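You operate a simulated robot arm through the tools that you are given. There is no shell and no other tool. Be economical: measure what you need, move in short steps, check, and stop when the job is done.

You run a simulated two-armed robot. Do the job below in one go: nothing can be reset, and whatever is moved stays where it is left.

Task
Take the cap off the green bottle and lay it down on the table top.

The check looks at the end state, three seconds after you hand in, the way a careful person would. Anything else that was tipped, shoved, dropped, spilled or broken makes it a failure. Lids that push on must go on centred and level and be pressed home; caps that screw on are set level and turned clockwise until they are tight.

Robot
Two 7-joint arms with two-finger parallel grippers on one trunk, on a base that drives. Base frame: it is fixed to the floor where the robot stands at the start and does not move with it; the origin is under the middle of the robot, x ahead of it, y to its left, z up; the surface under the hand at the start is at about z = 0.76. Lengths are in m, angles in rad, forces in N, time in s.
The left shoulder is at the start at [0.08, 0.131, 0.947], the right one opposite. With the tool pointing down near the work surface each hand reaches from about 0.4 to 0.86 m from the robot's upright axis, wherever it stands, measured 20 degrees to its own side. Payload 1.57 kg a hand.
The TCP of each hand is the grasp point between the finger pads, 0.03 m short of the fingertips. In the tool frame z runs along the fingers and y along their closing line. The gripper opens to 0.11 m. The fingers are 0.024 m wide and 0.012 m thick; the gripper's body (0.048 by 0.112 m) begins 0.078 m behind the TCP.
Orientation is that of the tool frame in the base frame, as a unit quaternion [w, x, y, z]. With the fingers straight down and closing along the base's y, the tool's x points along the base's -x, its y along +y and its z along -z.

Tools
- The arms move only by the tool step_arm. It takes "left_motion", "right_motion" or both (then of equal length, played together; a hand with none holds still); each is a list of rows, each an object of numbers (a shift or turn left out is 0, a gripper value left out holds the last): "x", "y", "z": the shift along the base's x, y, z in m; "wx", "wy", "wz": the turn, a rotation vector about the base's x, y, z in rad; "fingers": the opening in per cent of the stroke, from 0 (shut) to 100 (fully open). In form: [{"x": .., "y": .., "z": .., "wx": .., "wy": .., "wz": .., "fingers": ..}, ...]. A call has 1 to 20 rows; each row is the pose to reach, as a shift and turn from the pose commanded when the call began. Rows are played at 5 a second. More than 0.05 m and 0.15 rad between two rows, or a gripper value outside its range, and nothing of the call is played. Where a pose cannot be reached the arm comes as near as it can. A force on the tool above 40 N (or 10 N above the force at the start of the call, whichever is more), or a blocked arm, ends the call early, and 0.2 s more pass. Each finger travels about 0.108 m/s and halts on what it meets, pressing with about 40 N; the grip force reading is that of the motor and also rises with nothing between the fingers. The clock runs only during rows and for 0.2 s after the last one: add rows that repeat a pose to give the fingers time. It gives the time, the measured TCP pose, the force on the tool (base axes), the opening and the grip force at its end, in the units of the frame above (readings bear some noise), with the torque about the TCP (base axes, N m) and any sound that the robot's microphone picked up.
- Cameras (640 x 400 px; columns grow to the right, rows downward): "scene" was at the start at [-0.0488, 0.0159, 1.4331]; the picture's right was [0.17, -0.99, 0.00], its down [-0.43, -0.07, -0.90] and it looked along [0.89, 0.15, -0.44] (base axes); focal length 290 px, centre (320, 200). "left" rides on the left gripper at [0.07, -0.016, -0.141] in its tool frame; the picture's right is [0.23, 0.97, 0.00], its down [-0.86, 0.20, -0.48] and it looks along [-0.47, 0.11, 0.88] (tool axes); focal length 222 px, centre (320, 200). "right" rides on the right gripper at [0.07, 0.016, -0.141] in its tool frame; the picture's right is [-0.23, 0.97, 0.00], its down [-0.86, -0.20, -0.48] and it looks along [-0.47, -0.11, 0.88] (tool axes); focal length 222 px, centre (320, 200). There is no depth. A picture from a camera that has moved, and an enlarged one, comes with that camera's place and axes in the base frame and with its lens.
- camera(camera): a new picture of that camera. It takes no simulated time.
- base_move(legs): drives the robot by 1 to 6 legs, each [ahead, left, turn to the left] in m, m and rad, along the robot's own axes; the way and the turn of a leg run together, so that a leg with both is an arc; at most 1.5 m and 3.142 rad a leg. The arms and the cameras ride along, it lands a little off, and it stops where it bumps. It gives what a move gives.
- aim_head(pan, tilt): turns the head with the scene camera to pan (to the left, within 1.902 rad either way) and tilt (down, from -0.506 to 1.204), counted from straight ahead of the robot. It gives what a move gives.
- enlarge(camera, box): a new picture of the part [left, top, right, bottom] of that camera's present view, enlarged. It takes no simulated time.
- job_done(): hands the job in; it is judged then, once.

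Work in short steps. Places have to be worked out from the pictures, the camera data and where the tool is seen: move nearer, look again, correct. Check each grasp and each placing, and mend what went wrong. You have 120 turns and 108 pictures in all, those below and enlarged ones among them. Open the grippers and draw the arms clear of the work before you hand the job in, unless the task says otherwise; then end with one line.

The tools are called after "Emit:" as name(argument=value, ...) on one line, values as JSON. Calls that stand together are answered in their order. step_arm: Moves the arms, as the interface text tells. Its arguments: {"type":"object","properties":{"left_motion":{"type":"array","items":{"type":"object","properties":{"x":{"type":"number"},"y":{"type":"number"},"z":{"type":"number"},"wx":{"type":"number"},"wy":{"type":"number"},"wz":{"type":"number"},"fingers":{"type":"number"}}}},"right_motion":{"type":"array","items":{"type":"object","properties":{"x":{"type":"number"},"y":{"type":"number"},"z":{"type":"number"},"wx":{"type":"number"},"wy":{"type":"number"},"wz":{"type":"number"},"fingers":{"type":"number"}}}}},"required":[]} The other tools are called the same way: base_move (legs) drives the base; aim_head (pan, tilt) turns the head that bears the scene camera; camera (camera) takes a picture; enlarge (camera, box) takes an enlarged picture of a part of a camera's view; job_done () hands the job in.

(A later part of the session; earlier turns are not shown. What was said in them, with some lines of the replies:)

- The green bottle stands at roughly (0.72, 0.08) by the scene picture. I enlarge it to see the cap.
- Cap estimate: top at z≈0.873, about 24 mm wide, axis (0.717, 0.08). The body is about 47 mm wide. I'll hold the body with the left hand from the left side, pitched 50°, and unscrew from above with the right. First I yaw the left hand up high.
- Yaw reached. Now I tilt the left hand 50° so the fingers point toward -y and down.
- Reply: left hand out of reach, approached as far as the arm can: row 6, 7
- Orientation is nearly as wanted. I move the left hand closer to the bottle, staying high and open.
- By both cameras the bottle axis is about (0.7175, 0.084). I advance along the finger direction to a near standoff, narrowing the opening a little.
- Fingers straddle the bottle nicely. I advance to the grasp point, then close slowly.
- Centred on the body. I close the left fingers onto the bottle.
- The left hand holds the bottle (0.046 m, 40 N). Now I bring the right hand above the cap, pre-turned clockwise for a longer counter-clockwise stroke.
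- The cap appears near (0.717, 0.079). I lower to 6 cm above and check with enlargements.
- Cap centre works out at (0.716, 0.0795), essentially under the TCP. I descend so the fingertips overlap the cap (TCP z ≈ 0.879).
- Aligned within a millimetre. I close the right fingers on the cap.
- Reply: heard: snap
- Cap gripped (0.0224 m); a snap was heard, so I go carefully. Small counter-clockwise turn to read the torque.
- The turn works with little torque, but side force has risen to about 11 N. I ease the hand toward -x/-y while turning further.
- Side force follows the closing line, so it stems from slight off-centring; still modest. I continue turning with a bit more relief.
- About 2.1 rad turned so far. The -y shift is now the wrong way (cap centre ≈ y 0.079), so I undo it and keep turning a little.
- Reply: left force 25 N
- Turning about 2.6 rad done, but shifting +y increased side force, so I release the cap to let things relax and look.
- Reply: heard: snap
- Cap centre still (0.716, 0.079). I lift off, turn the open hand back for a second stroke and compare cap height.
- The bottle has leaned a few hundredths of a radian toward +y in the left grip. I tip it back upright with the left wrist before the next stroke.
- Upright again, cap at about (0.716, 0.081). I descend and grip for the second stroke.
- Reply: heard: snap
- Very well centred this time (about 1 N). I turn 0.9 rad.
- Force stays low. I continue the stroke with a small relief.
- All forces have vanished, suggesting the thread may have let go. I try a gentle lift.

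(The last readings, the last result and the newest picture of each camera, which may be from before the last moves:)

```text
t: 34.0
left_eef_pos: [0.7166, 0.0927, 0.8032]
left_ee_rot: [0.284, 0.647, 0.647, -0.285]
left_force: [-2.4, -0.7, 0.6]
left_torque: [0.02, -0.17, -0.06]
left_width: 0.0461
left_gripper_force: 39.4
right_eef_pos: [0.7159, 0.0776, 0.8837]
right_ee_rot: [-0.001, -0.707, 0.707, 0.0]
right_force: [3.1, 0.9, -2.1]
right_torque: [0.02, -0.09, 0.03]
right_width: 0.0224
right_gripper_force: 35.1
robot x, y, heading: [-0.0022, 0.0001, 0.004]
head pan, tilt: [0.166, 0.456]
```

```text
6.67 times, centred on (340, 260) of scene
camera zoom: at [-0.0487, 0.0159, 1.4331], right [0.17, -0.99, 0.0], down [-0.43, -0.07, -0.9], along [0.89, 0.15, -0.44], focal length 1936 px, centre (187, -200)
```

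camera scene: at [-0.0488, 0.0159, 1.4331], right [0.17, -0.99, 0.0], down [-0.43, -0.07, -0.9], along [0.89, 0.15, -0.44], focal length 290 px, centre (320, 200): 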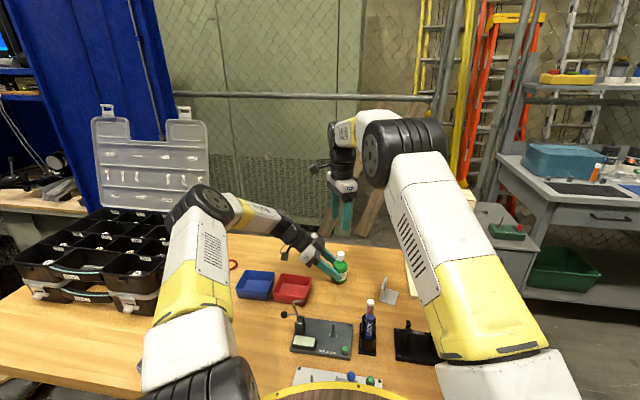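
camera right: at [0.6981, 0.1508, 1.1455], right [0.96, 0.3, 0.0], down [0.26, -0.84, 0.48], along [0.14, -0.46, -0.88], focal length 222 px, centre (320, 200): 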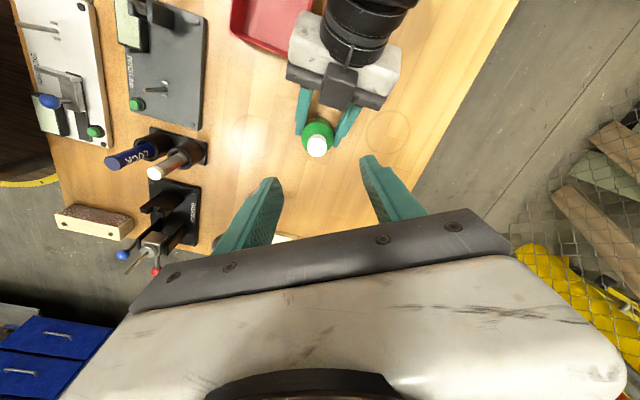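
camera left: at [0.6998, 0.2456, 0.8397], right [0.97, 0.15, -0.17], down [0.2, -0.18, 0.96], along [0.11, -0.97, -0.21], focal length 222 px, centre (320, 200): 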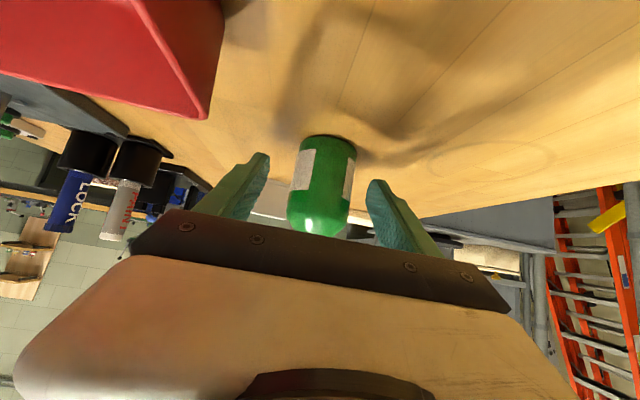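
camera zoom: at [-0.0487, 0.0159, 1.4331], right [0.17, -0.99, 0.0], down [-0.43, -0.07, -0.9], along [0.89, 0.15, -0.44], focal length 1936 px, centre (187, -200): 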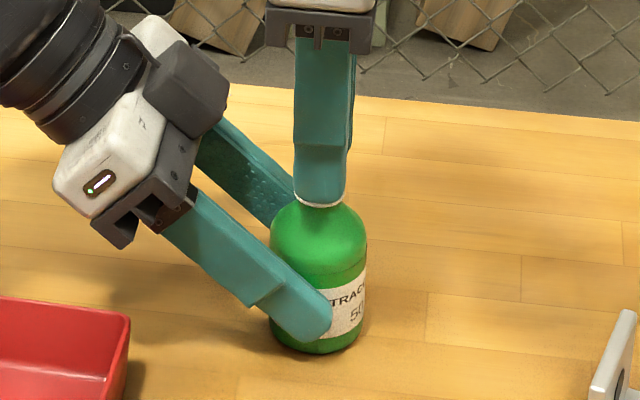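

Only ~2 N for 4 mm; it seems free or nearly so. I lift another 6 mm.

Emit:
step_arm(right_motion=[{"z": 0.003}, {"z": 0.006}, {"z": 0.006}])

Emit:
enlarge(camera="scene", box=[310, 230, 370, 290])

Emit:
enlarge(camera="right", box=[270, 120, 370, 200])

```text
t: 34.8
left_eef_pos: [0.7172, 0.0928, 0.8037]
left_ee_rot: [0.284, 0.648, 0.648, -0.283]
left_force: [-1.0, -0.5, -0.1]
left_torque: [0.08, -0.04, -0.05]
left_width: 0.0463
left_gripper_force: 40.3
right_eef_pos: [0.7162, 0.0758, 0.8893]
right_ee_rot: [0.0, 0.707, -0.707, 0.0]
right_force: [1.4, 0.4, 0.4]
right_torque: [0.0, -0.04, 0.0]
right_width: 0.0236
right_gripper_force: 11.5
robot x, y, heading: [0.0001, 0.0017, -0.002]
head pan, tilt: [0.166, 0.456]
```

```text
6.67 times, centred on (340, 260) of scene
camera zoom: at [-0.0487, 0.0159, 1.4331], right [0.17, -0.99, 0.0], down [-0.43, -0.07, -0.9], along [0.89, 0.15, -0.44], focal length 1936 px, centre (187, -200)
```

zoom: 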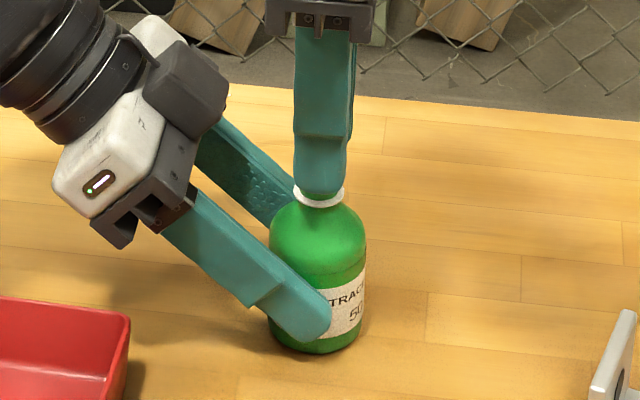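

```text
5.00 times, centred on (320, 160) of right
camera zoom: at [0.6997, 0.0075, 1.031], right [-0.97, 0.23, 0.0], down [0.2, 0.86, 0.48], along [0.11, 0.47, -0.88], focal length 1111 px, centre (320, 400)
```

zoom: 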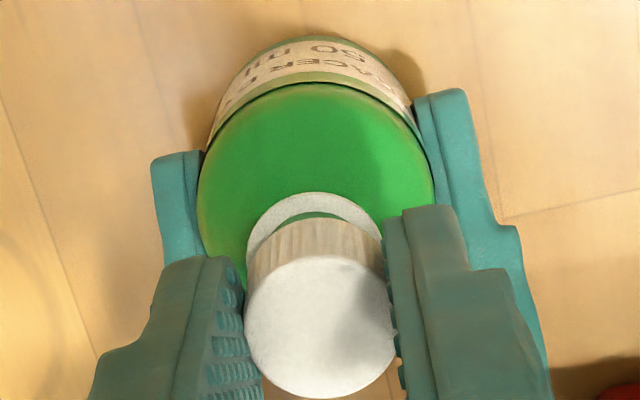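

The cap has risen with the fingers and the green neck shows beneath. Grip force dropped though, so I re-close and hold before lifting more.

Emit:
step_arm(right_motion=[{"fingers": 5}, {"fingers": 5}, {"fingers": 5}])

Emit:
enlarge(camera="right", box=[270, 120, 370, 200])

```text
t: 35.6
left_eef_pos: [0.7168, 0.0935, 0.8039]
left_ee_rot: [0.284, 0.648, 0.647, -0.284]
left_force: [-0.7, -0.1, 0.2]
left_torque: [0.05, -0.02, 0.03]
left_width: 0.0462
left_gripper_force: 40.0
right_eef_pos: [0.7155, 0.076, 0.8893]
right_ee_rot: [0.0, -0.707, 0.707, 0.0]
right_force: [0.0, -1.1, 2.0]
right_torque: [-0.04, -0.04, -0.02]
right_width: 0.0225
right_gripper_force: 35.4
robot x, y, heading: [-0.0002, -0.0006, -0.004]
head pan, tilt: [0.166, 0.456]
```

```text
5.00 times, centred on (320, 160) of right
camera zoom: at [0.6997, 0.0074, 1.0308], right [-0.97, 0.23, 0.0], down [0.2, 0.85, 0.48], along [0.11, 0.47, -0.88], focal length 1111 px, centre (320, 400)
```

zoom: 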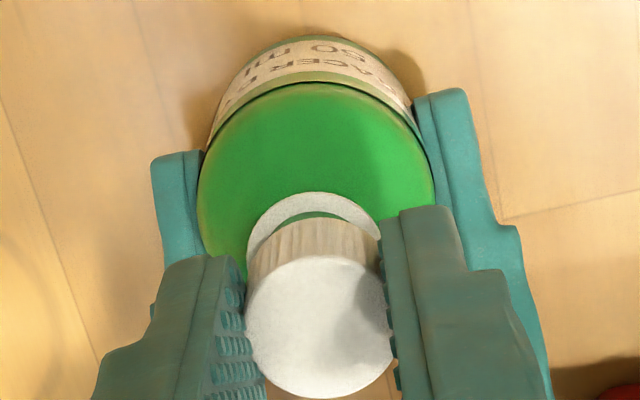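

Firm grip again (0.0225 m, 35 N). I lift the cap well clear slowly.

Emit:
step_arm(right_motion=[{"z": 0.005}, {"z": 0.01}, {"z": 0.017}, {"z": 0.025}, {"z": 0.035}, {"z": 0.05}, {"z": 0.05}])

Emit:
enlarge(camera="scene", box=[290, 210, 390, 300])

Emit:
camera(camera="right")

```text
t: 37.2
left_eef_pos: [0.7175, 0.0918, 0.8036]
left_ee_rot: [0.284, 0.647, 0.647, -0.285]
left_force: [0.5, 1.0, 0.0]
left_torque: [0.0, -0.04, 0.0]
left_width: 0.0461
left_gripper_force: 40.4
right_eef_pos: [0.716, 0.0751, 0.9398]
right_ee_rot: [-0.001, 0.707, -0.707, 0.0]
right_force: [0.3, 0.5, 0.6]
right_torque: [-0.02, -0.01, -0.01]
right_width: 0.0223
right_gripper_force: 35.1
robot x, y, heading: [0.0009, 0.0047, 0.001]
head pan, tilt: [0.166, 0.456]
```

```text
4.44 times, centred on (340, 255) of scene
camera zoom: at [-0.0487, 0.0159, 1.4331], right [0.17, -0.99, 0.0], down [-0.43, -0.07, -0.9], along [0.89, 0.15, -0.44], focal length 1291 px, centre (231, -44)
```

zoom: 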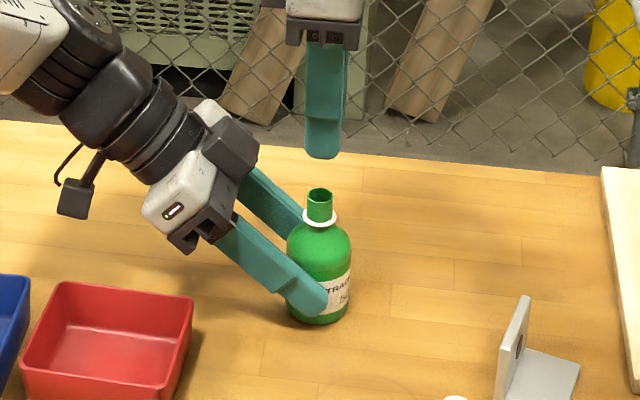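

```text
68 pictures are left
camera right: at [0.6999, 0.007, 1.0812], right [-0.97, 0.23, 0.0], down [0.2, 0.85, 0.48], along [0.11, 0.47, -0.88], focal length 222 px, centre (320, 200)
```

right: 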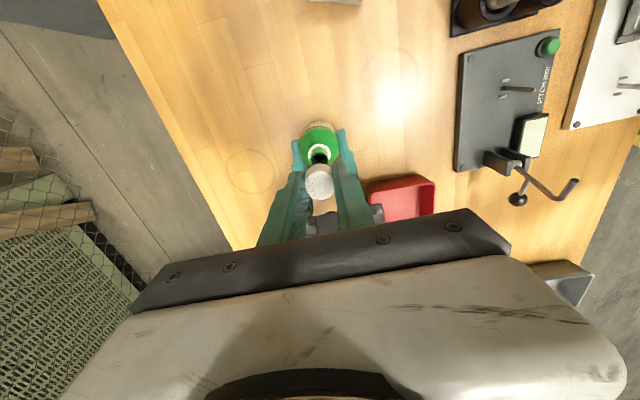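

The cap is off and held. I carry it to a clear spot near (0.72, -0.005), between bottle and bracket, and look before lowering.

Emit:
step_arm(right_motion=[{"z": 0.01, "y": -0.02}, {"z": 0.01, "y": -0.045, "x": 0.003}, {"z": 0.01, "y": -0.07, "x": 0.005}, {"z": 0.01, "y": -0.08, "x": 0.005}, {"z": -0.03, "y": -0.08, "x": 0.005}, {"z": -0.07, "y": -0.08, "x": 0.005}, {"z": -0.11, "y": -0.08, "x": 0.005}, {"z": -0.11, "y": -0.08, "x": 0.005}])

Emit:
enlarge(camera="scene", box=[300, 220, 400, 300])

Emit:
camera(camera="right")

```text
t: 39.0
left_eef_pos: [0.7173, 0.0927, 0.8039]
left_ee_rot: [0.284, 0.648, 0.647, -0.285]
left_force: [-0.4, -0.1, 0.4]
left_torque: [0.02, 0.02, 0.0]
left_width: 0.0463
left_gripper_force: 40.1
right_eef_pos: [0.7217, -0.0047, 0.8295]
right_ee_rot: [0.0, -0.707, 0.707, 0.0]
right_force: [-0.6, -0.8, 0.3]
right_torque: [0.01, 0.04, 0.02]
right_width: 0.0224
right_gripper_force: 35.0
robot x, y, heading: [-0.0031, 0.0023, -0.001]
head pan, tilt: [0.166, 0.456]
```

```text
5.00 times, centred on (350, 260) of scene
camera zoom: at [-0.0488, 0.0159, 1.4331], right [0.16, -0.99, 0.0], down [-0.43, -0.07, -0.9], along [0.89, 0.15, -0.44], focal length 1452 px, centre (170, -100)
```

zoom: 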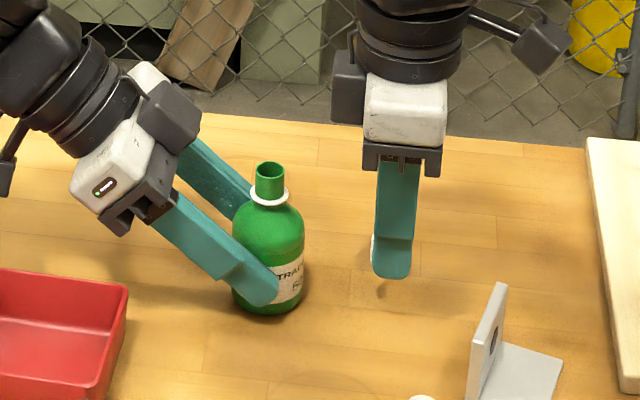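

```text
66 pictures are left
camera right: at [0.7049, -0.0728, 0.9698], right [-0.97, 0.23, 0.0], down [0.2, 0.85, 0.48], along [0.11, 0.47, -0.88], focal length 222 px, centre (320, 200)
```

right: 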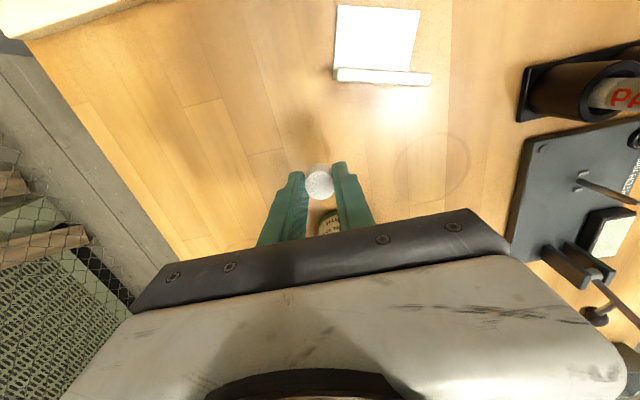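

The spot is clear. I lower toward the table in small steps, watching vertical force.

Emit:
step_arm(right_motion=[{"z": -0.015}, {"z": -0.027}, {"z": -0.03}, {"z": -0.032}, {"z": -0.034}, {"z": -0.034}])

Emit:
enlarge(camera="scene", box=[300, 220, 400, 300])

```text
t: 40.4
left_eef_pos: [0.7165, 0.0927, 0.8037]
left_ee_rot: [0.284, 0.647, 0.648, -0.284]
left_force: [1.1, 0.5, -0.2]
left_torque: [0.01, -0.03, 0.03]
left_width: 0.0463
left_gripper_force: 40.2
right_eef_pos: [0.7218, -0.003, 0.7956]
right_ee_rot: [0.001, -0.707, 0.707, 0.001]
right_force: [0.5, -0.3, 0.9]
right_torque: [0.01, -0.01, 0.02]
right_width: 0.0222
right_gripper_force: 35.0
robot x, y, heading: [-0.0004, -0.0013, 0.005]
head pan, tilt: [0.166, 0.456]
```

```text
5.00 times, centred on (350, 260) of scene
camera zoom: at [-0.0487, 0.0159, 1.4331], right [0.17, -0.99, 0.0], down [-0.43, -0.07, -0.9], along [0.89, 0.15, -0.44], focal length 1452 px, centre (170, -100)
```

zoom: 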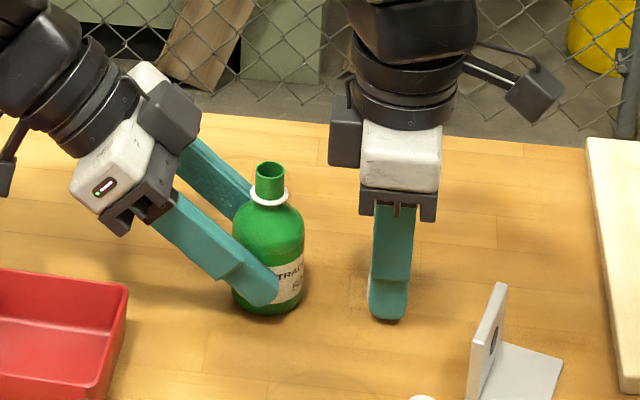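

No contact yet; I go on 1 mm at a time.

Emit:
step_arm(right_motion=[{"z": -0.001}, {"z": -0.002}, {"z": -0.003}, {"z": -0.003}])

```text
t: 41.4
left_eef_pos: [0.7167, 0.0928, 0.8047]
left_ee_rot: [0.284, 0.648, 0.647, -0.284]
left_force: [-0.4, 0.4, -0.5]
left_torque: [0.02, -0.01, -0.02]
left_width: 0.0466
left_gripper_force: 40.4
right_eef_pos: [0.7207, -0.0038, 0.7932]
right_ee_rot: [0.0, -0.707, 0.707, 0.001]
right_force: [0.5, -0.5, 0.4]
right_torque: [-0.01, -0.01, -0.02]
right_width: 0.0224
right_gripper_force: 35.4
robot x, y, heading: [-0.0018, 0.0008, 0.004]
head pan, tilt: [0.166, 0.456]
```

Emit:
step_arm(right_motion=[{"z": -0.001}, {"z": -0.002}, {"z": -0.002}])

Emit:
enlarge(camera="right", box=[270, 140, 370, 220])

Emit:
enlarge(camera="scene", box=[345, 260, 385, 290])

```text
t: 42.2
left_eef_pos: [0.7159, 0.0915, 0.8051]
left_ee_rot: [0.285, 0.648, 0.647, -0.284]
left_force: [-0.2, 0.2, -0.8]
left_torque: [0.02, 0.0, -0.02]
left_width: 0.0465
left_gripper_force: 40.0
right_eef_pos: [0.7208, -0.0038, 0.7926]
right_ee_rot: [0.0, -0.707, 0.707, -0.001]
right_force: [-6.7, -2.6, 21.6]
right_torque: [-0.13, 0.23, 0.0]
right_width: 0.0223
right_gripper_force: 35.4
robot x, y, heading: [-0.0004, 0.0013, -0.004]
head pan, tilt: [0.166, 0.456]
```

```text
5.00 times, centred on (320, 180) of right
camera zoom: at [0.7046, -0.0726, 0.9333], right [-0.97, 0.23, 0.0], down [0.2, 0.85, 0.48], along [0.11, 0.47, -0.88], focal length 1111 px, centre (320, 300)
```

zoom: 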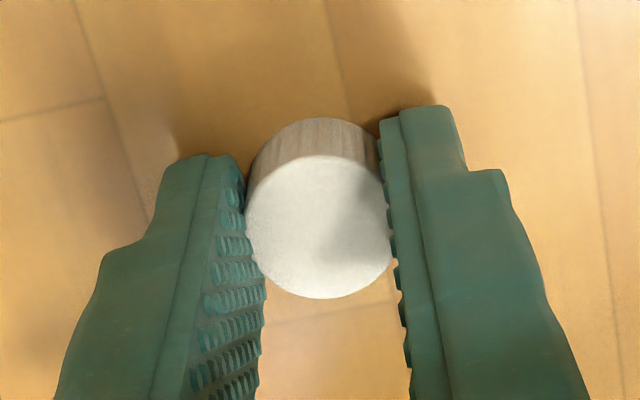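

```text
13.33 times, centred on (365, 275) of scene
camera zoom: at [-0.0498, 0.0158, 1.4331], right [0.16, -0.99, 0.0], down [-0.43, -0.07, -0.9], along [0.89, 0.15, -0.44], focal length 3872 px, centre (-280, -800)
```

zoom: 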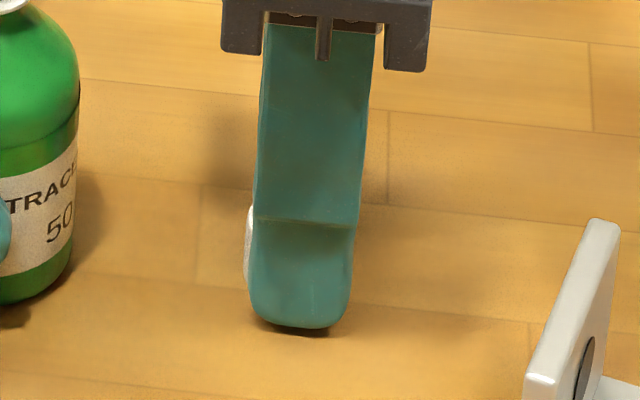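

Contact with the table (22 N). I back off 1 mm, then open the fingers and rise.

Emit:
step_arm(right_motion=[{"z": 0.001}, {"z": 0.001}, {"z": 0.001, "fingers": 30}, {"z": 0.001, "fingers": 50}, {"z": 0.001, "fingers": 50}, {"z": 0.02}, {"z": 0.06}, {"z": 0.1}, {"z": 0.14}, {"z": 0.14}])

Emit:
enlarge(camera="scene", box=[300, 220, 400, 300])

Emit:
camera(camera="right")

```text
t: 44.4
left_eef_pos: [0.7166, 0.0919, 0.8043]
left_ee_rot: [0.284, 0.647, 0.648, -0.284]
left_force: [-0.9, -0.1, 0.1]
left_torque: [0.0, 0.02, -0.01]
left_width: 0.0462
left_gripper_force: 39.6
right_eef_pos: [0.7204, -0.0039, 0.9314]
right_ee_rot: [-0.001, 0.707, -0.707, 0.0]
right_force: [-0.4, -0.3, 0.3]
right_torque: [-0.03, 0.03, 0.0]
right_width: 0.0552
right_gripper_force: 0.1
robot x, y, heading: [-0.0034, 0.0015, -0.002]
head pan, tilt: [0.166, 0.456]
```

```text
5.00 times, centred on (350, 260) of scene
camera zoom: at [-0.0487, 0.0159, 1.4331], right [0.16, -0.99, 0.0], down [-0.43, -0.07, -0.9], along [0.89, 0.15, -0.44], focal length 1452 px, centre (170, -100)
```

zoom: 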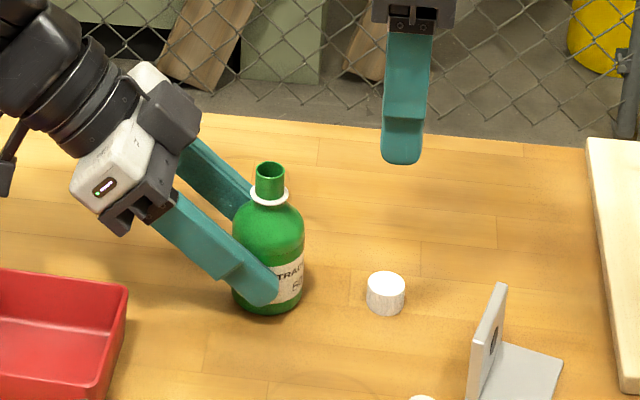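

```text
61 pictures are left
camera right: at [0.7049, -0.0721, 1.072], right [-0.97, 0.23, 0.0], down [0.2, 0.85, 0.48], along [0.11, 0.47, -0.88], focal length 222 px, centre (320, 200)
```

right: 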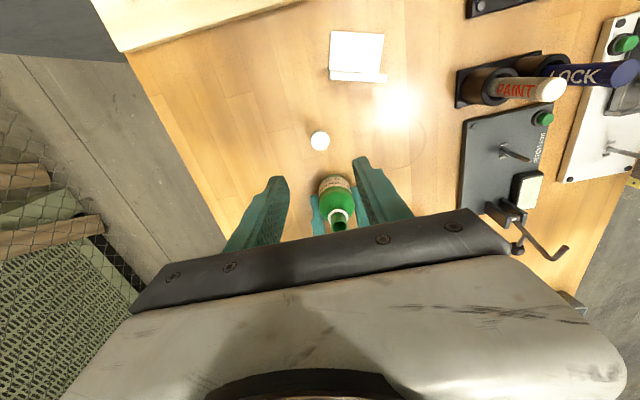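

The cap stands flat on the table. Now I open the left hand slowly to release the bottle.

Emit:
step_arm(left_motion=[{"fingers": 43}, {"fingers": 45}, {"fingers": 50}, {"fingers": 60}, {"fingers": 75}, {"fingers": 75}], right_motion=[{"y": -0.03, "z": 0.03}, {"y": -0.06, "z": 0.06}, {"y": -0.09, "z": 0.09}, {"y": -0.12, "z": 0.12}, {"y": -0.15, "z": 0.12}, {"y": -0.15, "z": 0.12}])

Emit:
enlarge(camera="scene", box=[300, 220, 400, 300])

Emit:
camera(camera="left")

```text
t: 45.8
left_eef_pos: [0.718, 0.0928, 0.8043]
left_ee_rot: [0.285, 0.647, 0.648, -0.284]
left_force: [0.4, 0.1, 0.0]
left_torque: [0.03, 0.01, 0.01]
left_width: 0.0825
left_gripper_force: 0.0
right_eef_pos: [0.7219, -0.1535, 1.0493]
right_ee_rot: [0.001, 0.708, -0.707, 0.0]
right_force: [-0.4, 0.5, -0.9]
right_torque: [0.01, -0.04, -0.01]
right_width: 0.0551
right_gripper_force: 0.1
robot x, y, heading: [0.003, 0.001, -0.004]
head pan, tilt: [0.166, 0.456]
```

```text
5.00 times, centred on (350, 260) of scene
camera zoom: at [-0.0488, 0.0159, 1.4331], right [0.16, -0.99, 0.0], down [-0.43, -0.07, -0.9], along [0.89, 0.15, -0.44], focal length 1452 px, centre (170, -100)
```

zoom: 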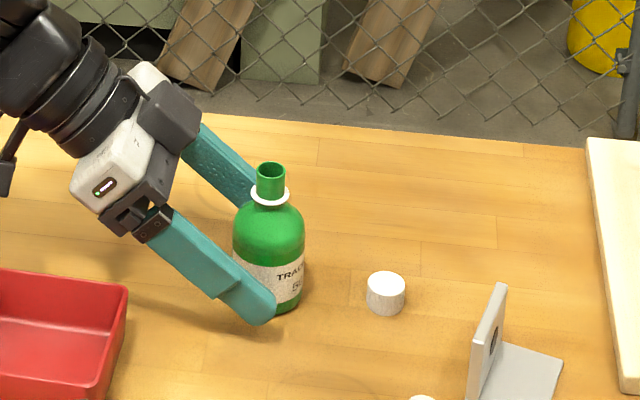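

```text
59 pictures are left
camera left: at [0.6996, 0.2441, 0.8469], right [0.97, 0.15, -0.17], down [0.2, -0.23, 0.95], along [0.11, -0.96, -0.25], focal length 222 px, centre (320, 200)
```

left: 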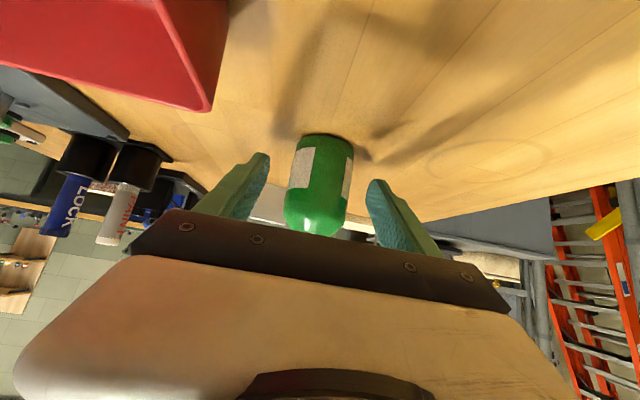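

The bottle stands free and upright between the open fingers. I retreat the left hand along its approach line and up.

Emit:
step_arm(left_motion=[{"y": 0.015, "z": 0.0137}, {"y": 0.037, "z": 0.034}, {"y": 0.066, "z": 0.06}, {"y": 0.095, "z": 0.09}, {"y": 0.12, "z": 0.13}, {"y": 0.15, "z": 0.165}, {"y": 0.19, "z": 0.19}, {"y": 0.23, "z": 0.2}, {"y": 0.23, "z": 0.2}])

Emit:
camera(camera="scene")

Emit:
enlarge(camera="scene", box=[300, 220, 400, 300])

```text
t: 47.8
left_eef_pos: [0.7177, 0.3239, 1.0038]
left_ee_rot: [0.285, 0.647, 0.647, -0.285]
left_force: [0.4, -0.7, 0.5]
left_torque: [0.01, -0.01, -0.03]
left_width: 0.0825
left_gripper_force: 0.1
right_eef_pos: [0.72, -0.1522, 1.0506]
right_ee_rot: [0.0, -0.707, 0.707, 0.0]
right_force: [0.6, -0.3, -0.4]
right_torque: [0.0, -0.01, 0.01]
right_width: 0.055
right_gripper_force: 0.0
robot x, y, heading: [-0.002, 0.0031, -0.003]
head pan, tilt: [0.166, 0.456]
```

```text
58 pictures are left
camera scene: at [-0.0488, 0.0159, 1.4331], right [0.17, -0.99, 0.0], down [-0.43, -0.07, -0.9], along [0.89, 0.15, -0.44], focal length 290 px, centre (320, 200)
```

scene: 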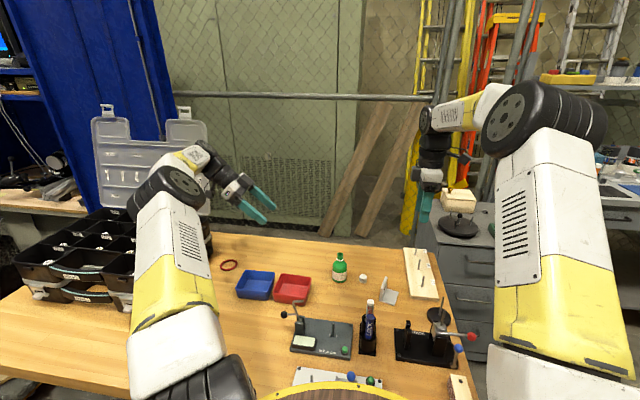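

```text
5.00 times, centred on (350, 260) of scene
camera zoom: at [-0.0488, 0.0159, 1.4331], right [0.17, -0.99, 0.0], down [-0.43, -0.07, -0.9], along [0.89, 0.15, -0.44], focal length 1452 px, centre (170, -100)
```

zoom: 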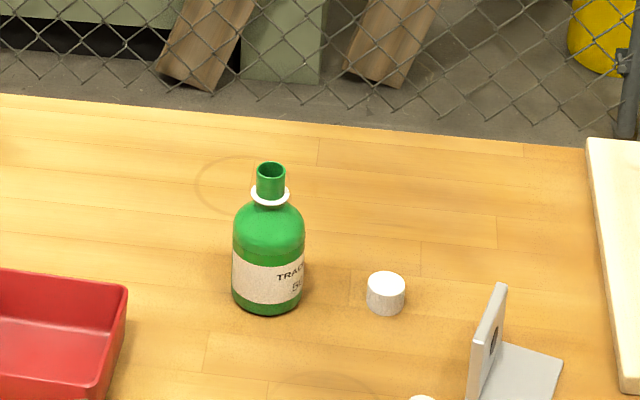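

Bottle upright, cap flat on the table, nothing else disturbed, arms clear and both grippers open; I hand in.

Emit:
job_done()

```text
The job is handed in.
```

The cap is unscrewed from the green bottle and lies flat on the table beside it; the bottle is still upright, and nothing else moved in the final pictures.
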